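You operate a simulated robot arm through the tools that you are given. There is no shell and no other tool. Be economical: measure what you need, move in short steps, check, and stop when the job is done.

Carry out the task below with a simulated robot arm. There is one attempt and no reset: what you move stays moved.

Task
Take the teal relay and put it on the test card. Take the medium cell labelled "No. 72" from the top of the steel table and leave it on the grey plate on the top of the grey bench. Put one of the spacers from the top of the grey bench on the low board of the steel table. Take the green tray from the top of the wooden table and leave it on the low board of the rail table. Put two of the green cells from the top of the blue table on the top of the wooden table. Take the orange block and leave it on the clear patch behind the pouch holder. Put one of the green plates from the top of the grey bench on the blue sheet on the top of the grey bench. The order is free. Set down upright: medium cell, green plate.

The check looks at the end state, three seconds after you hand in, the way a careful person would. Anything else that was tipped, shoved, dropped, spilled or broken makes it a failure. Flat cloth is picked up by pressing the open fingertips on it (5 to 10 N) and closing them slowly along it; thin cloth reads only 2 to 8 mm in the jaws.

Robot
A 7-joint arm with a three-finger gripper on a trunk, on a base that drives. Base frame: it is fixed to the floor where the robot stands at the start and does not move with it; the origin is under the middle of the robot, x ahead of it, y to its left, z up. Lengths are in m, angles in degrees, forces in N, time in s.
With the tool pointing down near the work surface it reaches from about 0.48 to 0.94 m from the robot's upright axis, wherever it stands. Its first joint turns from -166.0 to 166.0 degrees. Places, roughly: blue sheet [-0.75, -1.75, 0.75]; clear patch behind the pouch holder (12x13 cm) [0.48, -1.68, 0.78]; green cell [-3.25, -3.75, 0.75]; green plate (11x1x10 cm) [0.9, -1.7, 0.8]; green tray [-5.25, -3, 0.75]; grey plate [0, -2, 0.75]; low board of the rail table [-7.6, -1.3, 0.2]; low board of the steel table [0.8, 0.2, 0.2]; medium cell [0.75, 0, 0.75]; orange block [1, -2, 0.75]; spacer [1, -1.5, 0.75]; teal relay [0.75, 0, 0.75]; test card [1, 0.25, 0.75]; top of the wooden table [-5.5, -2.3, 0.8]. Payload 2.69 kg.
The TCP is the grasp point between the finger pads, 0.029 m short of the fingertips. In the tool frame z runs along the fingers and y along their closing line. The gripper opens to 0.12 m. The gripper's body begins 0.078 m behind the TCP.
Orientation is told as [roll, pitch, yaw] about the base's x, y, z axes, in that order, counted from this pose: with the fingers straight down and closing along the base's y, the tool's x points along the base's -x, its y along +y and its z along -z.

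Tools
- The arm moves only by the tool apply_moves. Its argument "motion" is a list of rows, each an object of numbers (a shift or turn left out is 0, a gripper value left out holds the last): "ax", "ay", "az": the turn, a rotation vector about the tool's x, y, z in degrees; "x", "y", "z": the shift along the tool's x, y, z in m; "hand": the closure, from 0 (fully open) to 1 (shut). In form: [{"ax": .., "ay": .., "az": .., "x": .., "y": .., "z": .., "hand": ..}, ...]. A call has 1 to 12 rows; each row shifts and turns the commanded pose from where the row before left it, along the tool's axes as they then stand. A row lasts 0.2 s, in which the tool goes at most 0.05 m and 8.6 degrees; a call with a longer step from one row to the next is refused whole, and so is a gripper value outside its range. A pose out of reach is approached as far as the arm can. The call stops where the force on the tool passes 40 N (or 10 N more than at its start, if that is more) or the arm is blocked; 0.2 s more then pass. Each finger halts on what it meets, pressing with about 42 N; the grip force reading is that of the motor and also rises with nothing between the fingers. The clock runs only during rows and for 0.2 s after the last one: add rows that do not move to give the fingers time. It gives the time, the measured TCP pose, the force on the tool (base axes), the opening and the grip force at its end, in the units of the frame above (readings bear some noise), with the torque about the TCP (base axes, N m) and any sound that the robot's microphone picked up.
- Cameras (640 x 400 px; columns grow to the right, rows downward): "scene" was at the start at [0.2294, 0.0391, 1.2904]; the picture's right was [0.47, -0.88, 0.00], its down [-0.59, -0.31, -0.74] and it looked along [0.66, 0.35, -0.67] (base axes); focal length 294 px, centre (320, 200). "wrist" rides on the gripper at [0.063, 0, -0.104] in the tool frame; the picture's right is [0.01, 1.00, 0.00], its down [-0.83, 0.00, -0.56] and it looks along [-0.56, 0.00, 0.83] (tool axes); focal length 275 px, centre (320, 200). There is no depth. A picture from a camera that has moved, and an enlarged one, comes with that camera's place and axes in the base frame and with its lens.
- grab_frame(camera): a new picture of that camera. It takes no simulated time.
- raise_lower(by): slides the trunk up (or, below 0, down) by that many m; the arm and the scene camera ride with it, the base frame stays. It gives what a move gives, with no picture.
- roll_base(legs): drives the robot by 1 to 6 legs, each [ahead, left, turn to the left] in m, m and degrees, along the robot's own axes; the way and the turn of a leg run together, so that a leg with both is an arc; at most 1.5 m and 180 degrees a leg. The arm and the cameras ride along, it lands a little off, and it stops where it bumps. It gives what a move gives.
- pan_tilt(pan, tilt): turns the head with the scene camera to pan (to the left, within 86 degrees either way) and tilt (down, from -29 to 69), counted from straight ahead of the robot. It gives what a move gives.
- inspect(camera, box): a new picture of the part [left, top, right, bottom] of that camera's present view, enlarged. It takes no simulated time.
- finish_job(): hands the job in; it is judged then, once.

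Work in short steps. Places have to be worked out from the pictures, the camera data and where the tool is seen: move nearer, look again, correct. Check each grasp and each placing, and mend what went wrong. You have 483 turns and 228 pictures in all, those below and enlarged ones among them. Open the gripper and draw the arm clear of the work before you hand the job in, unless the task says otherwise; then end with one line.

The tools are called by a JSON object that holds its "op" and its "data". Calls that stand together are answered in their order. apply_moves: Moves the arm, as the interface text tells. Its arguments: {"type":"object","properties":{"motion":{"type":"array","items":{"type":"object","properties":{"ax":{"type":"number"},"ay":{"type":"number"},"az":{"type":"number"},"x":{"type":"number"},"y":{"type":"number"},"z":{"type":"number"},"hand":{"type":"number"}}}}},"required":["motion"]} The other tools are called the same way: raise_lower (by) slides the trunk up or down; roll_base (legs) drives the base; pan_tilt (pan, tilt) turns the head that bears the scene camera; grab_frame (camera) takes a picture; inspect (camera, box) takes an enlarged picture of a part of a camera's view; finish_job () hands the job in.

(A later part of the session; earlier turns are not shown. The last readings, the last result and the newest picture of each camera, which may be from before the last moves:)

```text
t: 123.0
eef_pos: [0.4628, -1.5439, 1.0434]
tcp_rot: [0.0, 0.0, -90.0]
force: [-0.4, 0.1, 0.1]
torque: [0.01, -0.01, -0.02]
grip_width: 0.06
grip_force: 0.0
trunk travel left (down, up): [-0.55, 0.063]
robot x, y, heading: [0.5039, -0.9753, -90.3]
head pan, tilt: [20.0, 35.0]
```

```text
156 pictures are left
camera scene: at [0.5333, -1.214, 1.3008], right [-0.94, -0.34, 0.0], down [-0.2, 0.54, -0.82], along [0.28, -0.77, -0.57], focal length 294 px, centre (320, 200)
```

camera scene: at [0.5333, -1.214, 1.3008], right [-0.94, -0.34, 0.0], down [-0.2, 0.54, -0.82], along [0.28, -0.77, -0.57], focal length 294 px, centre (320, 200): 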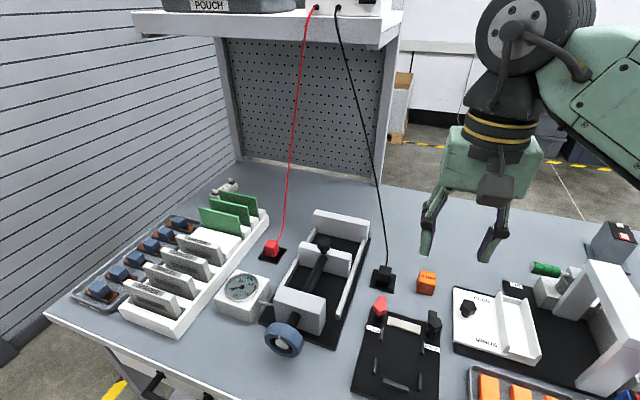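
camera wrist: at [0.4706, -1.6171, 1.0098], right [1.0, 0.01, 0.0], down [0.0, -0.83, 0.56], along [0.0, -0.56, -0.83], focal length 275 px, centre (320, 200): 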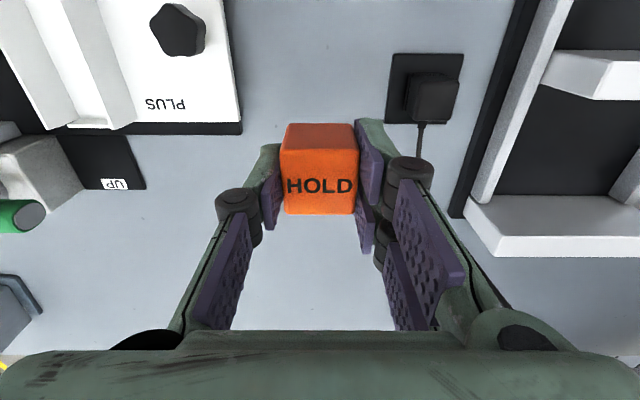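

Orange block placed. Next the front green plate (≈(0.94, −1.64)): I pull the arm in, rise, and drive left 0.48.

{"op": "apply_moves", "data": {"motion": [{"x": 0.03, "z": -0.03}, {"x": 0.02, "z": -0.03}, {}]}}

{"op": "roll_base", "data": {"legs": [[0, 0.5, 0]]}}

{"op": "apply_moves", "data": {"motion": [{"az": 8.5}, {"az": 8.5}, {"az": 8.5}, {"az": 8.5}, {"az": 8.5}, {"az": 8.5}, {"az": 8.5}, {"az": 8.5}, {"az": 8.5}, {"az": 8.5}, {"az": 5}, {}]}}

{"op": "grab_frame", "data": {"camera": "wrist"}}

{"op": "grab_frame", "data": {"camera": "scene"}}

```text
t: 123.8
eef_pos: [0.4626, -1.4947, 1.1037]
tcp_rot: [-0.1, 0.0, -90.0]
force: [-0.5, 0.0, -0.3]
torque: [-0.03, 0.0, -0.01]
grip_width: 0.0602
grip_force: 0.0
trunk travel left (down, up): [-0.55, 0.063]
robot x, y, heading: [0.5003, -0.9765, -90.0]
head pan, tilt: [20.0, 35.0]
```

```text
t: 128.2
eef_pos: [0.9651, -1.4945, 1.1047]
tcp_rot: [-0.1, 0.0, -89.9]
force: [0.2, -0.2, -1.0]
torque: [0.0, 0.01, -0.01]
grip_width: 0.06
grip_force: 0.0
trunk travel left (down, up): [-0.55, 0.063]
robot x, y, heading: [0.9997, -0.9723, -89.9]
head pan, tilt: [20.0, 35.0]
```

```text
t: 130.8
eef_pos: [0.9659, -1.4947, 1.1035]
tcp_rot: [0.0, 0.0, -179.9]
force: [0.2, -0.9, 0.2]
torque: [0.0, 0.04, 0.0]
grip_width: 0.0599
grip_force: 0.0
trunk travel left (down, up): [-0.55, 0.063]
robot x, y, heading: [1.0061, -0.9701, -89.8]
head pan, tilt: [20.0, 35.0]
```

```text
155 pictures are left
camera wrist: at [1.0286, -1.4942, 1.2078], right [0.01, -1.0, 0.0], down [-0.83, -0.01, 0.56], along [-0.56, 0.0, -0.83], focal length 275 px, centre (320, 200)
```

wrist: 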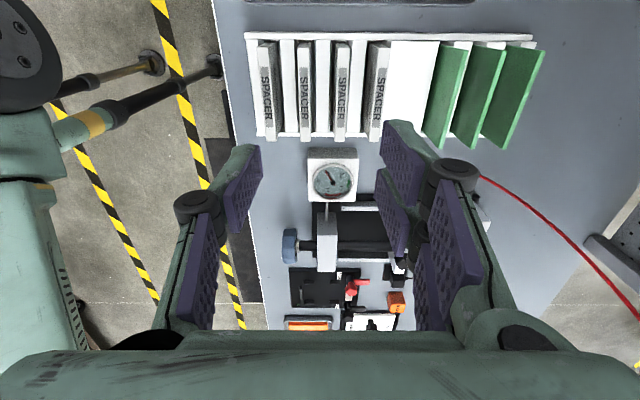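

```text
154 pictures are left
camera scene: at [1.0351, -1.2133, 1.3009], right [-0.94, -0.34, 0.0], down [-0.2, 0.54, -0.82], along [0.28, -0.77, -0.57], focal length 294 px, centre (320, 200)
```

scene: 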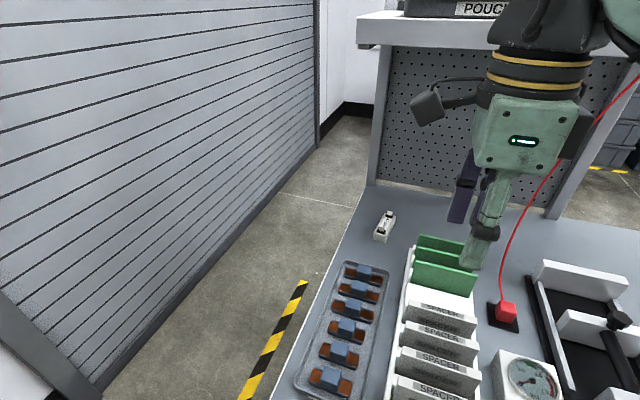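

{"op": "inspect", "data": {"camera": "wrist", "box": [390, 20, 582, 160]}}

```text
2.86 times, centred on (486, 90) of wrist
camera zoom: at [1.0286, -1.4942, 1.2078], right [0.01, -1.0, 0.0], down [-0.83, -0.01, 0.56], along [-0.56, 0.0, -0.83], focal length 786 px, centre (-154, 514)
```

zoom: 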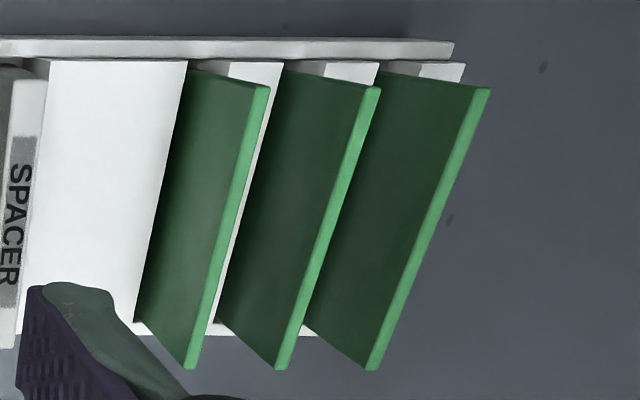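

Front plate's top edge spans x 0.889–0.999 at y≈−1.646, z≈0.882. I lower to 0.97 and move over it with a 3.6 cm opening.

{"op": "apply_moves", "data": {"motion": [{"z": 0.045, "hand": 0.7}, {"z": 0.045}, {"z": 0.04}, {"x": -0.007, "y": 0.04}, {"x": -0.007, "y": 0.04}, {"x": -0.007, "y": 0.04}, {"y": 0.029}, {}]}}

{"op": "grab_frame", "data": {"camera": "wrist"}}

{"op": "grab_frame", "data": {"camera": "scene"}}

```text
t: 132.6
eef_pos: [0.9444, -1.6425, 0.9739]
tcp_rot: [-0.1, 0.1, -179.8]
force: [0.0, -0.1, -0.6]
torque: [0.0, -0.03, 0.0]
grip_width: 0.0359
grip_force: 0.1
trunk travel left (down, up): [-0.55, 0.063]
robot x, y, heading: [1.0092, -0.9744, -90.0]
head pan, tilt: [20.0, 35.0]
```

```text
152 pictures are left
camera wrist: at [1.0074, -1.6431, 1.0785], right [0.01, -1.0, 0.0], down [-0.83, -0.01, 0.56], along [-0.56, 0.0, -0.83], focal length 275 px, centre (320, 200)
```

wrist: 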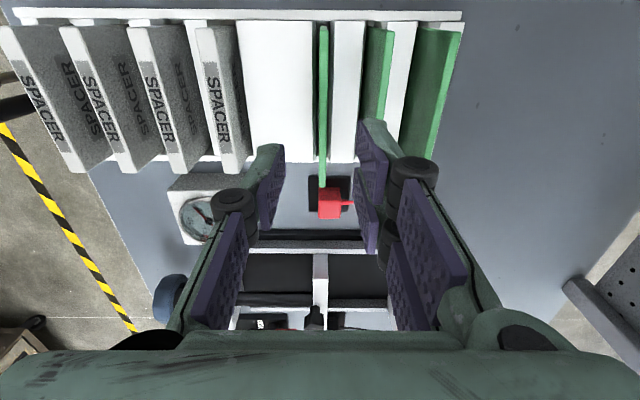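

```text
151 pictures are left
camera scene: at [1.035, -1.2133, 1.3009], right [-0.94, -0.34, 0.0], down [-0.2, 0.54, -0.82], along [0.28, -0.77, -0.57], focal length 294 px, centre (320, 200)
```

scene: 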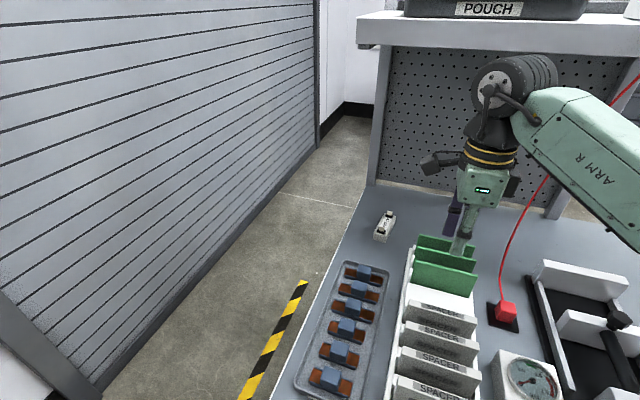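

Centred to within 3 mm. I nudge, descend to 0.868, and close.

{"op": "apply_moves", "data": {"motion": [{"y": 0.002, "z": 0.03}, {"z": 0.03}, {"z": 0.03}, {"z": 0.016}, {}]}}

{"op": "grab_frame", "data": {"camera": "wrist"}}

```text
t: 133.8
eef_pos: [0.9437, -1.6455, 0.867]
tcp_rot: [0.0, 0.0, -179.9]
force: [-0.3, 1.0, -0.6]
torque: [-0.04, 0.01, 0.04]
grip_width: 0.036
grip_force: 0.0
trunk travel left (down, up): [-0.55, 0.063]
robot x, y, heading: [1.0004, -0.9718, -90.0]
head pan, tilt: [20.0, 35.0]
```

```text
150 pictures are left
camera wrist: at [1.0075, -1.6448, 0.9715], right [0.01, -1.0, 0.0], down [-0.83, -0.01, 0.56], along [-0.56, 0.0, -0.83], focal length 275 px, centre (320, 200)
```

wrist: 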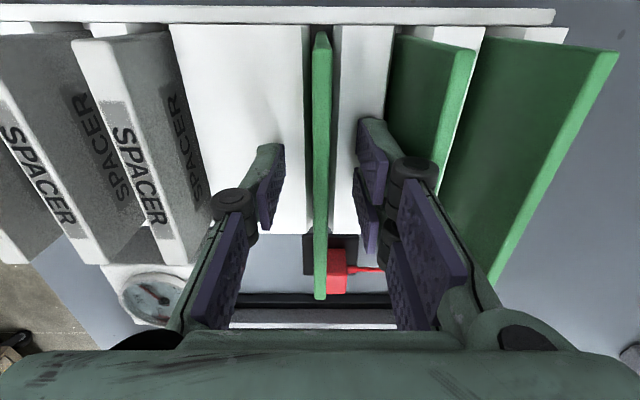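

Good placement between the plates. I close and lift straight up slowly.

{"op": "apply_moves", "data": {"motion": [{"hand": 1.0}, {}, {}, {}, {}]}}

{"op": "apply_moves", "data": {"motion": [{"z": -0.005}, {"z": -0.01}, {"z": -0.02}, {"z": -0.02}, {"z": -0.02}, {"z": -0.02}, {}]}}

{"op": "grab_frame", "data": {"camera": "wrist"}}

{"op": "grab_frame", "data": {"camera": "scene"}}

```text
t: 135.0
eef_pos: [0.9451, -1.6448, 0.8665]
tcp_rot: [-0.2, 0.0, -179.9]
force: [0.0, 0.2, 0.3]
torque: [0.01, 0.01, -0.01]
grip_width: 0.006
grip_force: 33.5
trunk travel left (down, up): [-0.55, 0.063]
robot x, y, heading: [1.0032, -0.9748, -89.9]
head pan, tilt: [20.0, 35.0]
```

```text
t: 136.6
eef_pos: [0.9447, -1.6465, 0.9635]
tcp_rot: [0.0, 0.0, -179.9]
force: [-0.6, -0.2, -1.7]
torque: [-0.01, -0.02, 0.01]
grip_width: 0.0059
grip_force: 34.0
trunk travel left (down, up): [-0.55, 0.063]
robot x, y, heading: [1.0049, -0.9739, -89.8]
head pan, tilt: [20.0, 35.0]
```

```text
149 pictures are left
camera wrist: at [1.0077, -1.6458, 1.0673], right [0.01, -1.0, 0.0], down [-0.83, -0.01, 0.56], along [-0.56, 0.0, -0.83], focal length 275 px, centre (320, 200)
```

wrist: 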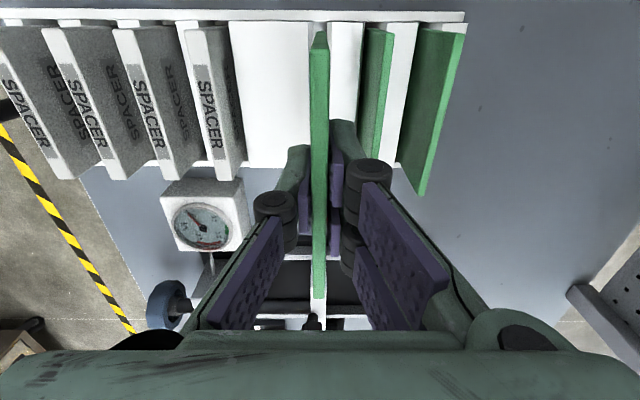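

```text
148 pictures are left
camera scene: at [1.0351, -1.2134, 1.3008], right [-0.94, -0.34, 0.0], down [-0.2, 0.54, -0.82], along [0.28, -0.77, -0.57], focal length 294 px, centre (320, 200)
```

scene: 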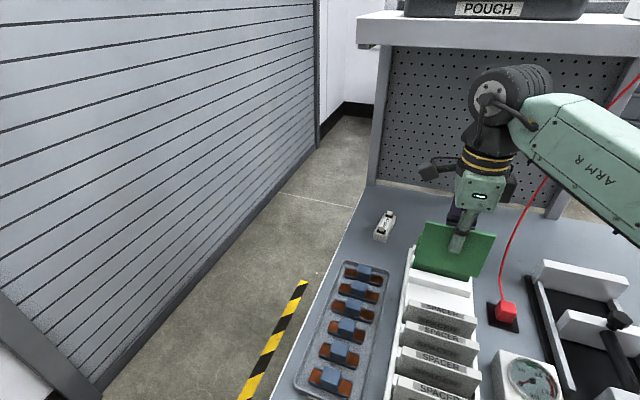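

Held (plate ≈6 mm thick). I raise and pull back, then turn the tool so that the plate's plane lies along y for the sheet.

{"op": "apply_moves", "data": {"motion": [{"z": -0.02, "y": -0.03}, {"z": -0.03, "y": -0.03}, {"z": -0.03, "y": -0.03}, {"z": -0.03, "y": -0.03}, {"z": -0.03, "y": -0.03}, {}]}}

{"op": "apply_moves", "data": {"motion": [{"az": -8.5}, {"az": -8.5}, {"az": -8.5}, {"az": -8.5}, {"az": -8.5}, {"az": -8.5}, {"az": -8.5}, {"az": -8.5}, {"az": -8.5}, {"az": -8.5}, {"az": -5}, {}]}}

{"op": "roll_base", "data": {"legs": [[-0.25, 0, 0], [0, -1.0, 0], [0, -0.8, 0]]}}

{"op": "pan_tilt", "data": {"pan": 0, "tilt": 30}}

{"op": "grab_frame", "data": {"camera": "scene"}}

```text
t: 138.0
eef_pos: [0.9456, -1.4961, 1.1012]
tcp_rot: [-0.2, 0.3, -179.3]
force: [-0.1, -0.4, -0.8]
torque: [-0.01, 0.0, 0.0]
grip_width: 0.0062
grip_force: 33.8
trunk travel left (down, up): [-0.55, 0.063]
robot x, y, heading: [1.009, -0.9795, -90.0]
head pan, tilt: [20.0, 35.0]
```

```text
t: 140.6
eef_pos: [0.9447, -1.4964, 1.1009]
tcp_rot: [0.7, 0.2, -89.5]
force: [0.8, 0.4, -1.1]
torque: [0.01, 0.02, -0.03]
grip_width: 0.0057
grip_force: 34.0
trunk travel left (down, up): [-0.55, 0.063]
robot x, y, heading: [1.0054, -0.9717, -89.7]
head pan, tilt: [20.0, 35.0]
```

```text
t: 156.3
eef_pos: [-0.8455, -1.2552, 1.1009]
tcp_rot: [0.7, 0.2, -89.1]
force: [-0.3, -0.1, -1.6]
torque: [-0.02, 0.0, 0.01]
grip_width: 0.0059
grip_force: 34.3
trunk travel left (down, up): [-0.55, 0.063]
robot x, y, heading: [-0.7884, -0.7367, -89.5]
head pan, tilt: [20.0, 35.0]
```

```text
t: 157.1
eef_pos: [-0.846, -1.2555, 1.1023]
tcp_rot: [0.8, 0.2, -88.9]
force: [0.4, -0.2, -1.8]
torque: [0.03, 0.0, 0.02]
grip_width: 0.0061
grip_force: 33.8
trunk travel left (down, up): [-0.55, 0.063]
robot x, y, heading: [-0.7918, -0.7323, -89.3]
head pan, tilt: [0.0, 30.0]
```

```text
147 pictures are left
camera scene: at [-0.7875, -0.9798, 1.3086], right [-1.0, -0.01, 0.0], down [-0.01, 0.5, -0.87], along [0.01, -0.87, -0.5], focal length 294 px, centre (320, 200)
```

scene: 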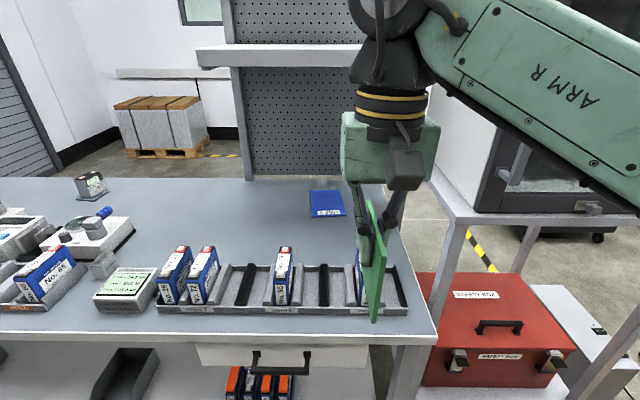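

The sheet is ahead at about (−0.80, −1.88), under a second shelf (front edge y≈−1.78, z≈1.23). I zoom to get its corners.

{"op": "inspect", "data": {"camera": "scene", "box": [280, 180, 376, 240]}}

{"op": "grab_frame", "data": {"camera": "wrist"}}

```text
6.67 times, centred on (328, 210) of scene
camera zoom: at [-0.7875, -0.9798, 1.3086], right [-1.0, -0.01, 0.0], down [-0.01, 0.5, -0.87], along [0.01, -0.87, -0.5], focal length 1960 px, centre (267, 133)
```

zoom: 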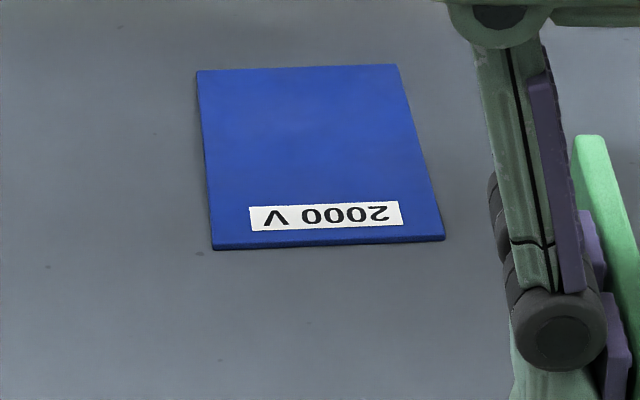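

```text
145 pictures are left
camera wrist: at [-0.8482, -1.1932, 1.2057], right [1.0, 0.02, 0.01], down [0.01, -0.83, 0.55], along [0.02, -0.55, -0.83], focal length 275 px, centre (320, 200)
```

wrist: 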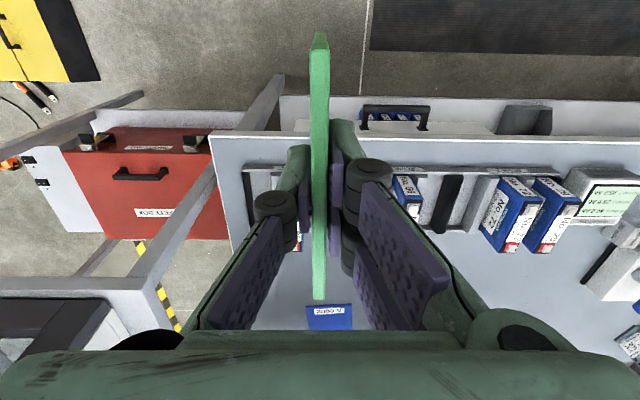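

Sheet centre (−0.80, −1.879), 11×18 cm, turned ≈+5°. I drive in 0.26 m, square up the small tool tilt and yaw, and move to in front of the shelf edge.

{"op": "roll_base", "data": {"legs": [[0.26, 0, 0]]}}

{"op": "apply_moves", "data": {"motion": [{"ax": 0.7, "ay": -0.2, "az": -4}, {}, {}]}}

```text
t: 159.0
eef_pos: [-0.8437, -1.5166, 1.1001]
tcp_rot: [0.8, 0.2, -89.2]
force: [-1.1, 0.8, -0.9]
torque: [0.03, -0.02, -0.02]
grip_width: 0.0059
grip_force: 34.6
trunk travel left (down, up): [-0.55, 0.063]
robot x, y, heading: [-0.7884, -0.9913, -89.2]
head pan, tilt: [0.0, 30.0]
```

```text
t: 159.8
eef_pos: [-0.8437, -1.5167, 1.1002]
tcp_rot: [0.4, 0.0, -85.0]
force: [0.3, -0.1, -2.4]
torque: [0.02, 0.0, 0.01]
grip_width: 0.0063
grip_force: 34.3
trunk travel left (down, up): [-0.55, 0.063]
robot x, y, heading: [-0.789, -0.9976, -89.4]
head pan, tilt: [0.0, 30.0]
```

{"op": "apply_moves", "data": {"motion": [{"ax": 0.4, "x": -0.042, "y": 0.011}, {"x": -0.042, "y": 0.011}, {"x": -0.042, "y": 0.011}, {"z": 0.045}, {"z": 0.045}, {"z": 0.045}, {"z": 0.045}, {}, {}]}}

{"op": "grab_frame", "data": {"camera": "scene"}}

{"op": "grab_frame", "data": {"camera": "wrist"}}

```text
t: 162.0
eef_pos: [-0.7755, -1.6289, 0.9359]
tcp_rot: [-2.6, -1.5, -83.6]
force: [0.5, -0.4, -1.5]
torque: [0.01, -0.01, 0.04]
grip_width: 0.0059
grip_force: 34.1
trunk travel left (down, up): [-0.55, 0.063]
robot x, y, heading: [-0.783, -0.9918, -88.6]
head pan, tilt: [0.0, 30.0]
stopped in row 9: the arm was blocked; the commanded pose is now the measured one
```

```text
144 pictures are left
camera scene: at [-0.7639, -1.2261, 1.3101], right [-1.0, -0.02, 0.01], down [-0.02, 0.49, -0.87], along [0.01, -0.87, -0.49], focal length 294 px, centre (320, 200)
```

scene: 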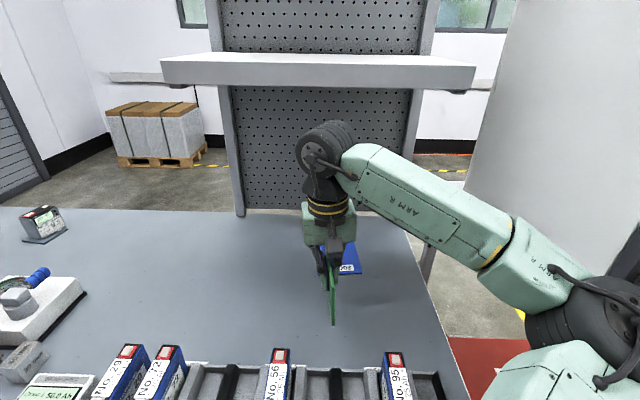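

```text
143 pictures are left
camera wrist: at [-0.7783, -1.564, 1.0387], right [0.99, 0.12, -0.05], down [0.12, -0.81, 0.58], along [0.03, -0.58, -0.81], focal length 275 px, centre (320, 200)
```

wrist: 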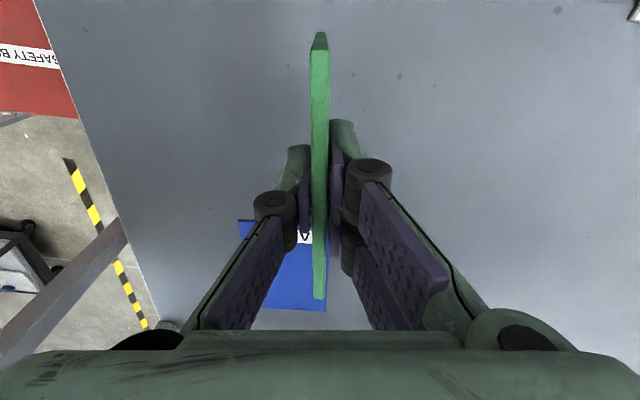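

The arm was blocked — the elbow side probably touched something on the right. I look there.

{"op": "pan_tilt", "data": {"pan": -50, "tilt": 35}}

{"op": "grab_frame", "data": {"camera": "scene"}}

```text
t: 163.2
eef_pos: [-0.7766, -1.6314, 0.9353]
tcp_rot: [-2.5, -1.2, -83.7]
force: [0.9, 0.2, -0.8]
torque: [-0.01, -0.07, -0.01]
grip_width: 0.006
grip_force: 33.3
trunk travel left (down, up): [-0.55, 0.063]
robot x, y, heading: [-0.7849, -0.9951, -88.9]
head pan, tilt: [-50.0, 35.0]
```

```text
142 pictures are left
camera scene: at [-0.8297, -1.1951, 1.3044], right [-0.66, 0.75, 0.0], down [0.41, 0.37, -0.83], along [-0.63, -0.55, -0.55], focal length 294 px, centre (320, 200)
```

scene: 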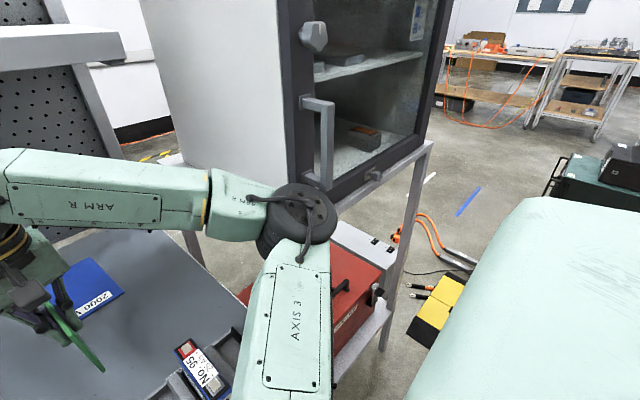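

The elbow is against the oven on the right-hand rack. I move the base left 0.25 m to free it.

{"op": "roll_base", "data": {"legs": [[0, 0.25, 0]]}}

{"op": "grab_frame", "data": {"camera": "scene"}}

```text
t: 165.8
eef_pos: [-0.5369, -1.6342, 0.9274]
tcp_rot: [-1.1, -0.6, -83.9]
force: [-0.5, -0.2, -0.5]
torque: [-0.03, -0.02, -0.02]
grip_width: 0.0062
grip_force: 33.3
trunk travel left (down, up): [-0.55, 0.063]
robot x, y, heading: [-0.5305, -0.9915, -88.9]
head pan, tilt: [-50.0, 35.0]
```

```text
141 pictures are left
camera scene: at [-0.597, -1.2033, 1.3009], right [-0.66, 0.75, 0.0], down [0.43, 0.38, -0.82], along [-0.62, -0.54, -0.57], focal length 294 px, centre (320, 200)
```

scene: 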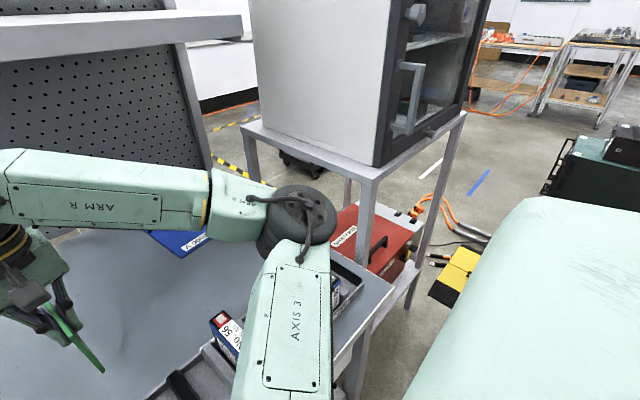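

Freed. I creep 4 cm ahead, square the tool's tilt, then move right in steps toward the sheet at low height.

{"op": "roll_base", "data": {"legs": [[0.04, 0, 0]]}}

{"op": "apply_moves", "data": {"motion": [{"ax": -1.1, "ay": 0.6, "az": 1, "z": 0.01}, {}, {}, {}]}}

{"op": "pan_tilt", "data": {"pan": -10, "tilt": 35}}

{"op": "grab_frame", "data": {"camera": "scene"}}

```text
t: 166.6
eef_pos: [-0.5372, -1.6751, 0.9273]
tcp_rot: [-1.2, -0.5, -84.0]
force: [-0.2, -0.8, -1.4]
torque: [0.02, 0.02, 0.01]
grip_width: 0.0061
grip_force: 34.0
trunk travel left (down, up): [-0.55, 0.063]
robot x, y, heading: [-0.5348, -1.0334, -89.0]
head pan, tilt: [-50.0, 35.0]
```

```text
t: 167.6
eef_pos: [-0.5378, -1.6749, 0.9173]
tcp_rot: [-0.1, -0.1, -84.8]
force: [-0.4, -0.4, -2.1]
torque: [0.03, -0.03, 0.0]
grip_width: 0.0058
grip_force: 33.5
trunk travel left (down, up): [-0.55, 0.063]
robot x, y, heading: [-0.5341, -1.03, -89.1]
head pan, tilt: [-50.0, 35.0]
```

```text
t: 168.7
eef_pos: [-0.5367, -1.6741, 0.915]
tcp_rot: [-0.1, 0.0, -84.9]
force: [0.3, 0.5, -0.4]
torque: [0.01, 0.0, 0.0]
grip_width: 0.0062
grip_force: 33.9
trunk travel left (down, up): [-0.55, 0.063]
robot x, y, heading: [-0.5316, -1.0309, -89.0]
head pan, tilt: [-10.0, 35.0]
```

```text
140 pictures are left
camera scene: at [-0.5434, -1.2723, 1.3008], right [-0.99, 0.15, 0.0], down [0.09, 0.57, -0.82], along [-0.13, -0.81, -0.57], focal length 294 px, centre (320, 200)
```

scene: 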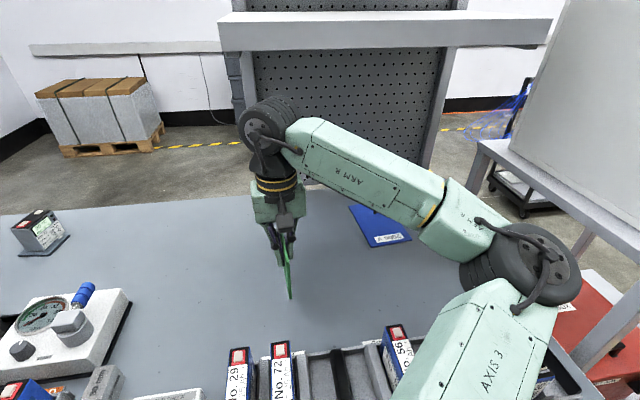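

{"op": "apply_moves", "data": {"motion": [{"x": -0.0335, "y": -0.018}, {"x": -0.0335, "y": -0.018}, {"x": -0.0335, "y": -0.018}, {"x": -0.0335, "y": -0.018}, {}]}}

{"op": "apply_moves", "data": {"motion": [{"x": -0.0086, "y": -0.0415}, {"x": -0.0086, "y": -0.0415}, {"x": -0.0086, "y": -0.0415}, {}]}}

{"op": "grab_frame", "data": {"camera": "scene"}}

{"op": "grab_frame", "data": {"camera": "wrist"}}

```text
t: 169.9
eef_pos: [-0.5959, -1.8159, 0.9174]
tcp_rot: [-0.1, 0.0, -84.9]
force: [-0.5, 0.6, -1.2]
torque: [-0.04, -0.02, 0.02]
grip_width: 0.0061
grip_force: 33.7
trunk travel left (down, up): [-0.55, 0.063]
robot x, y, heading: [-0.531, -1.0315, -88.9]
head pan, tilt: [-10.0, 35.0]
```

```text
t: 170.9
eef_pos: [-0.7185, -1.8524, 0.9171]
tcp_rot: [-0.2, 0.0, -84.9]
force: [-0.3, 0.4, -1.2]
torque: [-0.02, -0.01, 0.0]
grip_width: 0.006
grip_force: 34.0
trunk travel left (down, up): [-0.55, 0.063]
robot x, y, heading: [-0.5348, -1.0287, -89.0]
head pan, tilt: [-10.0, 35.0]
```

```text
139 pictures are left
camera scene: at [-0.5434, -1.2723, 1.3008], right [-0.99, 0.15, 0.0], down [0.09, 0.57, -0.82], along [-0.12, -0.81, -0.57], focal length 294 px, centre (320, 200)
```

scene: 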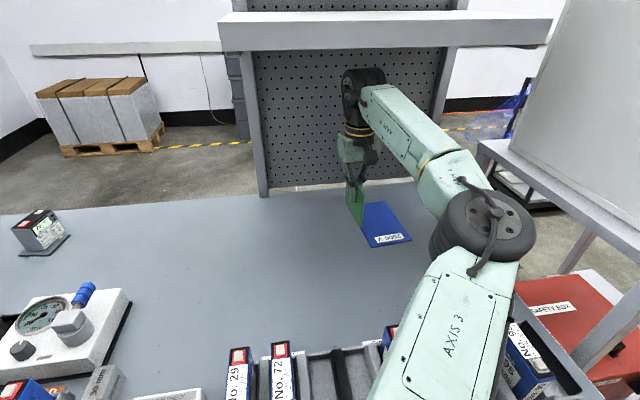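

```text
138 pictures are left
camera wrist: at [-0.724, -1.7896, 1.0217], right [1.0, 0.09, 0.0], down [0.08, -0.83, 0.56], along [0.05, -0.55, -0.83], focal length 275 px, centre (320, 200)
```

wrist: 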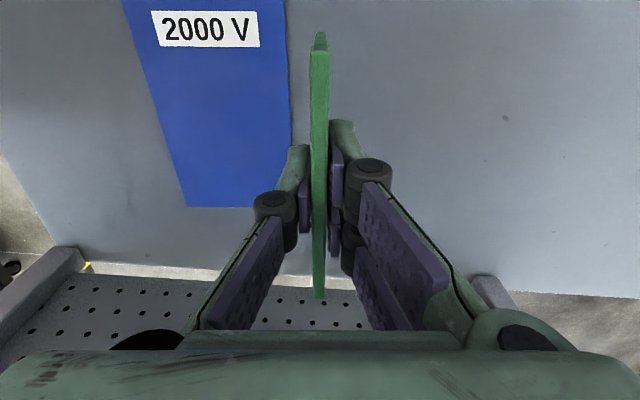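

Nothing touched. I make the last 8 cm to the right and check.

{"op": "apply_moves", "data": {"motion": [{"x": -0.0073, "y": -0.0415}, {"x": -0.0073, "y": -0.0415}, {}, {}]}}

{"op": "grab_frame", "data": {"camera": "wrist"}}

{"op": "grab_frame", "data": {"camera": "scene"}}

```text
t: 171.9
eef_pos: [-0.7283, -1.8547, 0.9167]
tcp_rot: [-0.1, 0.0, -84.9]
force: [-0.1, -0.1, -0.9]
torque: [-0.04, -0.01, -0.02]
grip_width: 0.0059
grip_force: 34.3
out of reach, approached as far as the arm can: row 1, 2
trunk travel left (down, up): [-0.55, 0.063]
robot x, y, heading: [-0.5343, -1.0315, -88.8]
head pan, tilt: [-10.0, 35.0]
```

```text
137 pictures are left
camera wrist: at [-0.7339, -1.7922, 1.0215], right [1.0, 0.09, 0.0], down [0.08, -0.83, 0.56], along [0.05, -0.55, -0.83], focal length 275 px, centre (320, 200)
```

wrist: 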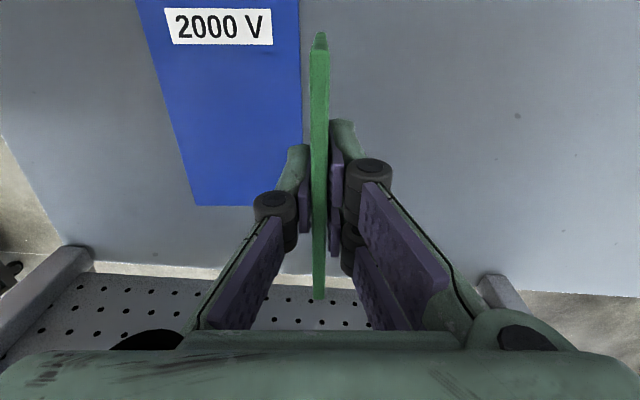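

```text
136 pictures are left
camera scene: at [-0.5434, -1.2723, 1.3008], right [-0.99, 0.15, 0.0], down [0.09, 0.57, -0.82], along [-0.12, -0.81, -0.57], focal length 294 px, centre (320, 200)
```

scene: 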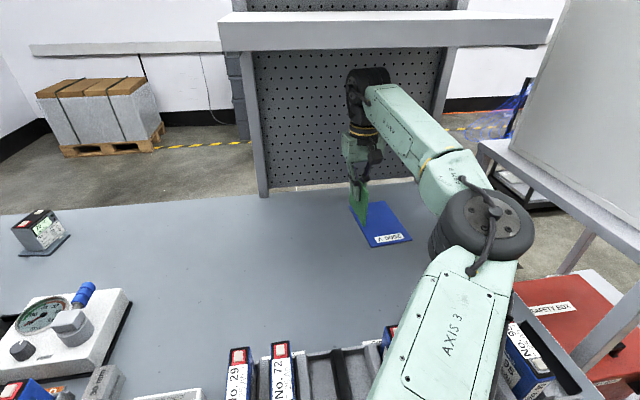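

Reach-limited, so I shift the base right 7.5 cm (elbow stays ~0.25 m from the oven).

{"op": "roll_base", "data": {"legs": [[0, -0.075, 0]]}}

{"op": "apply_moves", "data": {"motion": [{"z": 0.015}, {"z": 0.015}, {}, {}]}}

{"op": "grab_frame", "data": {"camera": "wrist"}}

{"op": "inspect", "data": {"camera": "scene", "box": [310, 120, 470, 260]}}

```text
t: 173.2
eef_pos: [-0.805, -1.8562, 0.9174]
tcp_rot: [-0.2, 0.0, -85.0]
force: [-1.2, -0.3, -1.9]
torque: [-0.01, 0.03, 0.01]
grip_width: 0.0062
grip_force: 34.6
trunk travel left (down, up): [-0.55, 0.063]
robot x, y, heading: [-0.6043, -1.033, -88.8]
head pan, tilt: [-10.0, 35.0]
```

```text
t: 174.2
eef_pos: [-0.8043, -1.8558, 0.8875]
tcp_rot: [-0.1, -0.1, -85.0]
force: [0.1, 0.8, -0.6]
torque: [0.0, -0.04, -0.04]
grip_width: 0.0059
grip_force: 33.8
trunk travel left (down, up): [-0.55, 0.063]
robot x, y, heading: [-0.6043, -1.0296, -88.7]
head pan, tilt: [-10.0, 35.0]
```

```text
135 pictures are left
camera wrist: at [-0.8083, -1.7937, 0.9923], right [1.0, 0.09, 0.0], down [0.08, -0.83, 0.56], along [0.05, -0.55, -0.83], focal length 275 px, centre (320, 200)
```

wrist: 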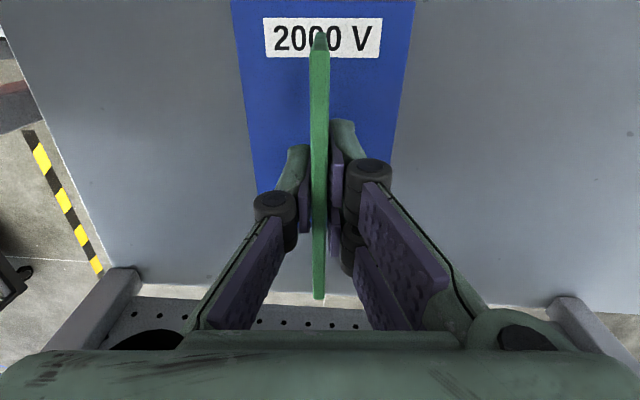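

```text
2.86 times, centred on (390, 190) of scene
camera zoom: at [-0.6175, -1.2739, 1.3008], right [-0.99, 0.15, 0.0], down [0.09, 0.57, -0.82], along [-0.13, -0.81, -0.57], focal length 840 px, centre (120, 229)
```

zoom: 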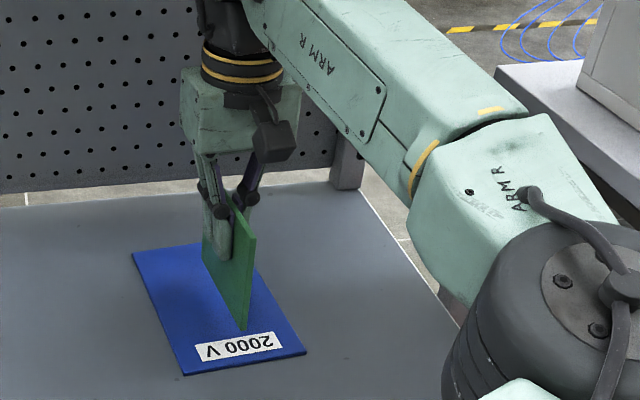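

Well centred in x; I shift 1.5 cm further back and lower gently to contact.

{"op": "apply_moves", "data": {"motion": [{"z": 0.01}, {"x": -0.008}, {"x": -0.008}, {"z": 0.005}, {"z": 0.002}, {}]}}

{"op": "apply_moves", "data": {"motion": [{"z": 0.002}, {"z": 0.001}, {}]}}

```text
t: 175.6
eef_pos: [-0.8006, -1.864, 0.8698]
tcp_rot: [0.0, 0.0, -84.8]
force: [-0.1, 0.4, -1.3]
torque: [-0.02, 0.03, -0.02]
grip_width: 0.0058
grip_force: 34.4
out of reach, approached as far as the arm can: row 3
trunk travel left (down, up): [-0.55, 0.063]
robot x, y, heading: [-0.6067, -1.0334, -88.8]
head pan, tilt: [-10.0, 35.0]
```

```text
t: 176.3
eef_pos: [-0.8027, -1.8632, 0.8668]
tcp_rot: [-0.2, 0.1, -84.9]
force: [1.2, -0.1, -2.0]
torque: [0.01, -0.04, 0.02]
grip_width: 0.0061
grip_force: 33.6
trunk travel left (down, up): [-0.55, 0.063]
robot x, y, heading: [-0.6078, -1.0323, -89.0]
head pan, tilt: [-10.0, 35.0]
```

{"op": "apply_moves", "data": {"motion": [{"z": 0.0015}, {"z": 0.0015}, {}]}}

{"op": "inspect", "data": {"camera": "scene", "box": [330, 180, 426, 260]}}

```text
t: 177.2
eef_pos: [-0.8017, -1.8637, 0.8655]
tcp_rot: [-0.2, -0.2, -84.9]
force: [-0.1, -2.2, 13.3]
torque: [0.43, 0.03, 0.0]
grip_width: 0.0061
grip_force: 34.1
trunk travel left (down, up): [-0.55, 0.063]
robot x, y, heading: [-0.6051, -1.0308, -89.1]
head pan, tilt: [-10.0, 35.0]
```

```text
5.00 times, centred on (378, 220) of scene
camera zoom: at [-0.6172, -1.2728, 1.3013], right [-0.99, 0.15, 0.0], down [0.09, 0.57, -0.82], along [-0.13, -0.81, -0.57], focal length 1470 px, centre (30, 100)
```

zoom: 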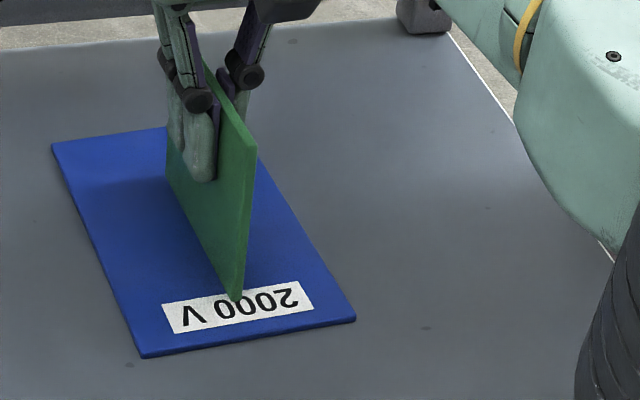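

Contact at the near bottom corner (torque about x). I press about 1 mm more to let it seat before release.

{"op": "apply_moves", "data": {"motion": [{"z": 0.001}, {}, {}]}}

```text
t: 177.9
eef_pos: [-0.801, -1.8636, 0.8665]
tcp_rot: [-0.2, -0.1, -84.9]
force: [0.9, -6.5, 25.7]
torque: [0.21, 0.04, 0.01]
grip_width: 0.0059
grip_force: 34.2
trunk travel left (down, up): [-0.55, 0.063]
robot x, y, heading: [-0.6081, -1.0277, -88.8]
head pan, tilt: [-10.0, 35.0]
```

Seated flat now. I ease the pressure and open in small increments.

{"op": "apply_moves", "data": {"motion": [{"z": -0.001}, {"hand": 0.96}, {"hand": 0.94}, {"hand": 0.92}, {"hand": 0.9}, {"hand": 0.87}, {"hand": 0.84}, {"hand": 0.8}, {"hand": 0.75}, {"hand": 0.7}, {}]}}

{"op": "inspect", "data": {"camera": "scene", "box": [330, 180, 426, 260]}}

{"op": "grab_frame", "data": {"camera": "wrist"}}

```text
t: 180.3
eef_pos: [-0.8025, -1.8631, 0.8645]
tcp_rot: [-0.2, 0.0, -84.9]
force: [-0.2, 0.2, 0.0]
torque: [0.0, 0.03, 0.02]
grip_width: 0.036
grip_force: 0.0
trunk travel left (down, up): [-0.55, 0.063]
robot x, y, heading: [-0.6096, -1.033, -88.9]
head pan, tilt: [-10.0, 35.0]
```

```text
5.00 times, centred on (378, 220) of scene
camera zoom: at [-0.6175, -1.2737, 1.3009], right [-0.99, 0.15, 0.0], down [0.09, 0.57, -0.82], along [-0.13, -0.81, -0.57], focal length 1470 px, centre (30, 100)
```

zoom: 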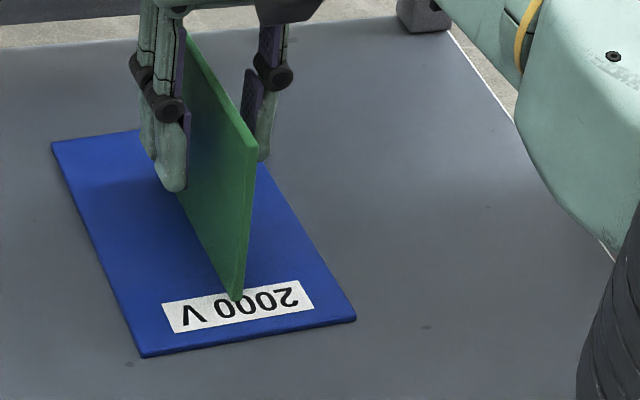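

```text
131 pictures are left
camera wrist: at [-0.8075, -1.8012, 0.9685], right [1.0, 0.09, 0.0], down [0.08, -0.83, 0.56], along [0.05, -0.55, -0.83], focal length 275 px, centre (320, 200)
```

wrist: 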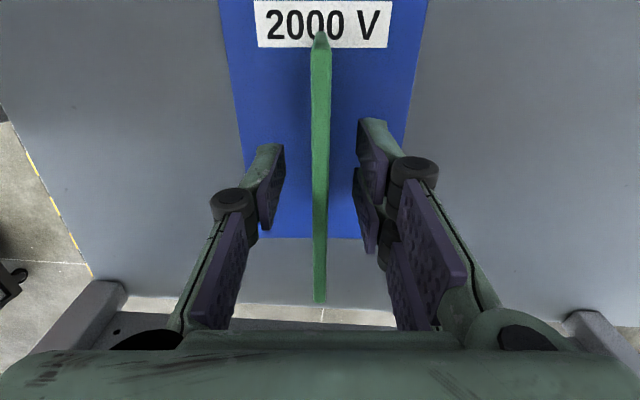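

The plate stands freely. I open a little more, rise 6 cm (staying under the shelf) and withdraw toward the robot.

{"op": "apply_moves", "data": {"motion": [{"hand": 0.6}, {}, {"z": -0.02}, {"z": -0.02}, {"z": -0.02}, {}]}}

{"op": "apply_moves", "data": {"motion": [{"x": 0.03}, {"x": 0.045}, {"x": 0.045}, {"x": 0.045, "y": 0.02}, {"x": 0.045, "y": 0.02}, {"z": -0.05}, {"z": -0.05}, {"z": -0.05}, {}]}}

{"op": "grab_frame", "data": {"camera": "scene"}}

```text
t: 181.8
eef_pos: [-0.8022, -1.8633, 0.9059]
tcp_rot: [0.0, 0.0, -85.0]
force: [-0.3, -0.7, 0.1]
torque: [-0.02, -0.03, -0.02]
grip_width: 0.0479
grip_force: 0.0
out of reach, approached as far as the arm can: row 5
trunk travel left (down, up): [-0.55, 0.063]
robot x, y, heading: [-0.6064, -1.0297, -88.7]
head pan, tilt: [-10.0, 35.0]
```

```text
t: 183.8
eef_pos: [-0.779, -1.6493, 1.0548]
tcp_rot: [-0.2, 0.0, -84.9]
force: [0.5, -0.4, 0.2]
torque: [-0.01, 0.02, 0.02]
grip_width: 0.0481
grip_force: 0.1
trunk travel left (down, up): [-0.55, 0.063]
robot x, y, heading: [-0.6102, -1.0287, -88.8]
head pan, tilt: [-10.0, 35.0]
```

```text
130 pictures are left
camera scene: at [-0.6175, -1.2737, 1.3008], right [-0.99, 0.15, 0.0], down [0.09, 0.57, -0.82], along [-0.13, -0.81, -0.57], focal length 294 px, centre (320, 200)
```

scene: 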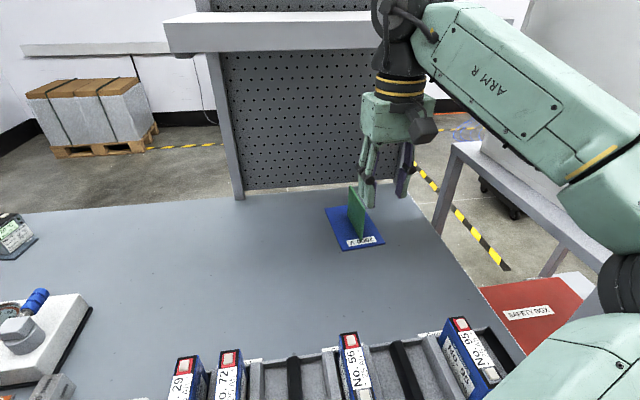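

The plate stands upright on the sheet. I withdraw the base back and left, away from the oven, heading to the spacer rack.

{"op": "roll_base", "data": {"legs": [[-0.05, 0.2, 0], [-0.2, 0.2, 0], [0, 1.2, 0.5]]}}

{"op": "apply_moves", "data": {"motion": [{"az": 8.5}, {"az": 8.5}, {"az": 8.5}, {"az": 8.5}, {"az": 8.5}, {"az": 8.5}, {"az": 8.5}, {"az": 8.5}, {"az": 8.5}, {"az": 8.5}, {"az": 8.5}, {}]}}

```text
t: 196.8
eef_pos: [0.8188, -1.3575, 1.0546]
tcp_rot: [-0.1, 0.0, -83.8]
force: [-0.3, -0.2, 0.0]
torque: [0.0, 0.02, 0.03]
grip_width: 0.0482
grip_force: 0.2
trunk travel left (down, up): [-0.55, 0.063]
robot x, y, heading: [0.9847, -0.7326, -87.9]
head pan, tilt: [-10.0, 35.0]
```

```text
t: 199.4
eef_pos: [0.8192, -1.3585, 1.0539]
tcp_rot: [-0.1, -0.1, -177.5]
force: [0.0, 0.6, 0.6]
torque: [0.02, 0.03, 0.0]
grip_width: 0.0481
grip_force: 0.0
trunk travel left (down, up): [-0.55, 0.063]
robot x, y, heading: [0.9774, -0.734, -87.8]
head pan, tilt: [-10.0, 35.0]
```

I straighten the heading, come 10 cm closer, and look at the spacers with the wrist camera.

{"op": "roll_base", "data": {"legs": [[0.1, 0, -2.2]]}}

{"op": "grab_frame", "data": {"camera": "wrist"}}

```text
t: 200.6
eef_pos: [0.7985, -1.4504, 1.0548]
tcp_rot: [-0.1, -0.1, -179.5]
force: [-0.7, -0.7, -0.1]
torque: [0.05, 0.01, 0.02]
grip_width: 0.048
grip_force: 0.0
trunk travel left (down, up): [-0.55, 0.063]
robot x, y, heading: [0.9829, -0.8319, -90.0]
head pan, tilt: [-10.0, 35.0]
```

```text
129 pictures are left
camera wrist: at [0.8609, -1.4506, 1.1582], right [0.01, -1.0, 0.0], down [-0.83, -0.01, 0.56], along [-0.56, -0.01, -0.83], focal length 275 px, centre (320, 200)
```

wrist: 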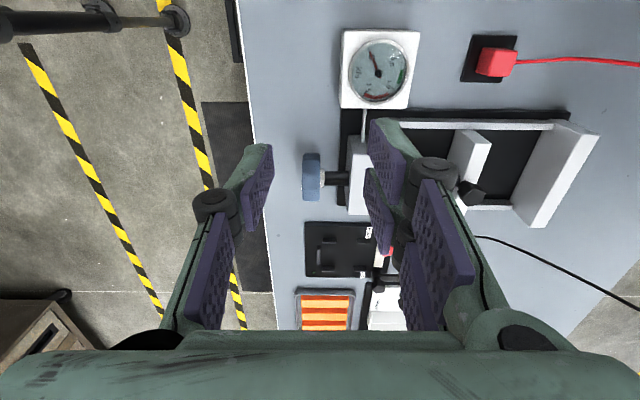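

Now shift +x by 0.15 over the spacers, slightly toward the front, and look again.

{"op": "apply_moves", "data": {"motion": [{"x": 0.045}, {"x": 0.045}, {"x": 0.045}, {"x": 0.015, "z": 0.02}, {}]}}

{"op": "grab_frame", "data": {"camera": "wrist"}}

{"op": "inspect", "data": {"camera": "wrist", "box": [220, 0, 420, 125]}}

```text
t: 201.8
eef_pos: [0.9477, -1.4491, 1.0355]
tcp_rot: [-0.1, -0.1, -179.4]
force: [0.2, 0.4, -0.1]
torque: [-0.02, 0.01, 0.01]
grip_width: 0.0481
grip_force: 0.1
trunk travel left (down, up): [-0.55, 0.063]
robot x, y, heading: [0.9856, -0.836, -89.9]
head pan, tilt: [-10.0, 35.0]
```

```text
128 pictures are left
camera wrist: at [1.011, -1.449, 1.139], right [0.01, -1.0, 0.0], down [-0.83, -0.01, 0.56], along [-0.56, -0.01, -0.83], focal length 275 px, centre (320, 200)
```

wrist: 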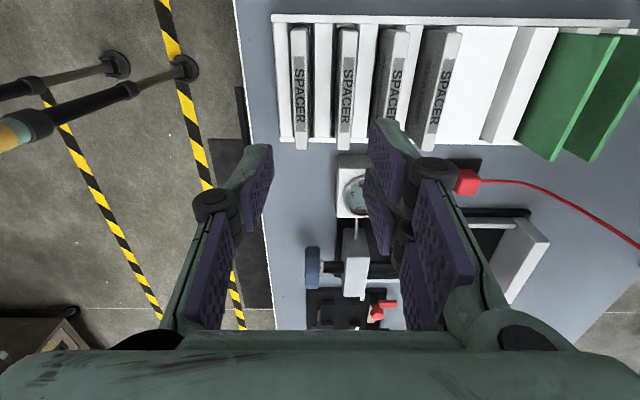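

```text
3.20 times, centred on (320, 62) of wrist
camera zoom: at [1.011, -1.449, 1.139], right [0.01, -1.0, 0.0], down [-0.83, -0.01, 0.56], along [-0.56, -0.01, -0.83], focal length 881 px, centre (320, 640)
```

zoom: 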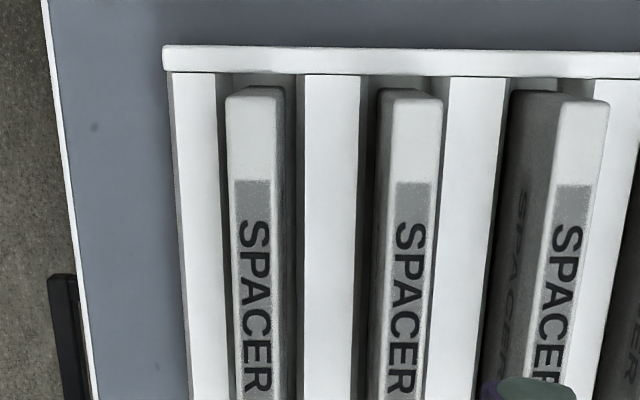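

Front spacer: centre about (0.943, −1.431), ~1.4 cm thick, top z≈0.855. I align above it at z≈0.92 with a 3.6 cm opening and check.

{"op": "apply_moves", "data": {"motion": [{"x": -0.004, "y": -0.018, "hand": 0.7}, {"z": 0.04}, {"z": 0.04}, {"z": 0.035}, {}]}}

{"op": "grab_frame", "data": {"camera": "wrist"}}

```text
t: 203.0
eef_pos: [0.9418, -1.4311, 0.9175]
tcp_rot: [0.0, -0.1, -179.5]
force: [-0.2, 1.0, 0.4]
torque: [0.02, 0.0, 0.01]
grip_width: 0.0361
grip_force: 0.1
trunk travel left (down, up): [-0.55, 0.063]
robot x, y, heading: [0.9841, -0.835, -90.0]
head pan, tilt: [-10.0, 35.0]
```

```text
126 pictures are left
camera wrist: at [1.0058, -1.4301, 1.0222], right [0.01, -1.0, 0.0], down [-0.83, -0.01, 0.56], along [-0.56, -0.01, -0.83], focal length 275 px, centre (320, 200)
```

wrist: 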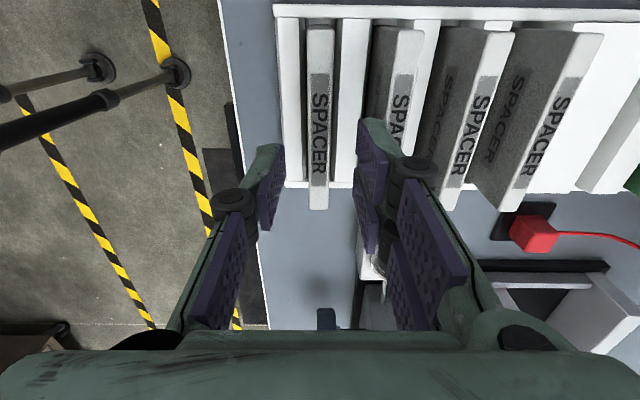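

Centred; top z≈0.862. I descend to 0.857 and close, then lift.

{"op": "apply_moves", "data": {"motion": [{"x": 0.003, "z": 0.03}, {"z": 0.03}, {}, {"hand": 1.0}, {}, {}, {}, {}]}}

{"op": "apply_moves", "data": {"motion": [{"z": -0.005}, {"z": -0.01}, {"z": -0.02}, {"z": -0.03}, {"z": -0.03}, {"z": -0.03}, {}]}}

{"op": "grab_frame", "data": {"camera": "wrist"}}

{"op": "grab_frame", "data": {"camera": "scene"}}

```text
t: 204.8
eef_pos: [0.9456, -1.4308, 0.8576]
tcp_rot: [0.0, -0.1, -179.6]
force: [-0.5, 0.7, 0.8]
torque: [-0.01, 0.04, 0.02]
grip_width: 0.0135
grip_force: 40.1
trunk travel left (down, up): [-0.55, 0.063]
robot x, y, heading: [0.9819, -0.8346, -89.8]
head pan, tilt: [-10.0, 35.0]
```

```text
t: 206.4
eef_pos: [0.9452, -1.432, 0.9831]
tcp_rot: [0.0, -0.2, -179.4]
force: [0.0, 0.4, -1.2]
torque: [0.0, -0.01, -0.01]
grip_width: 0.0137
grip_force: 40.0
trunk travel left (down, up): [-0.55, 0.063]
robot x, y, heading: [0.9835, -0.8303, -90.0]
head pan, tilt: [-10.0, 35.0]
```

```text
125 pictures are left
camera wrist: at [1.0095, -1.4308, 1.0887], right [0.01, -1.0, 0.0], down [-0.83, -0.01, 0.56], along [-0.56, -0.01, -0.83], focal length 275 px, centre (320, 200)
```

wrist: 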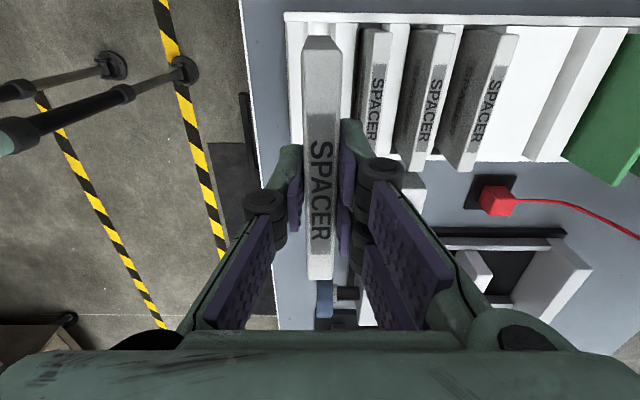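

```text
124 pictures are left
camera scene: at [0.9675, -1.0767, 1.3008], right [-0.99, 0.17, 0.0], down [0.1, 0.57, -0.82], along [-0.14, -0.81, -0.57], focal length 294 px, centre (320, 200)
```

scene: 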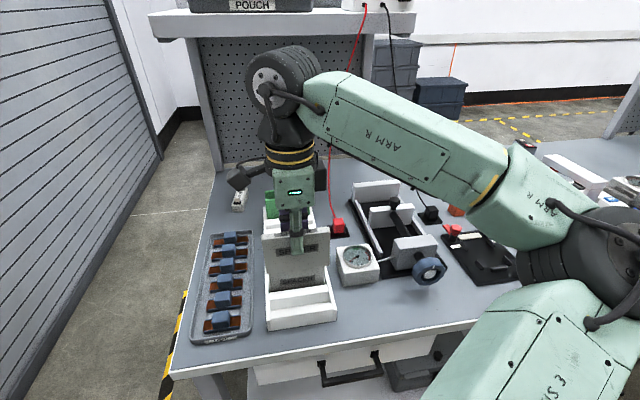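

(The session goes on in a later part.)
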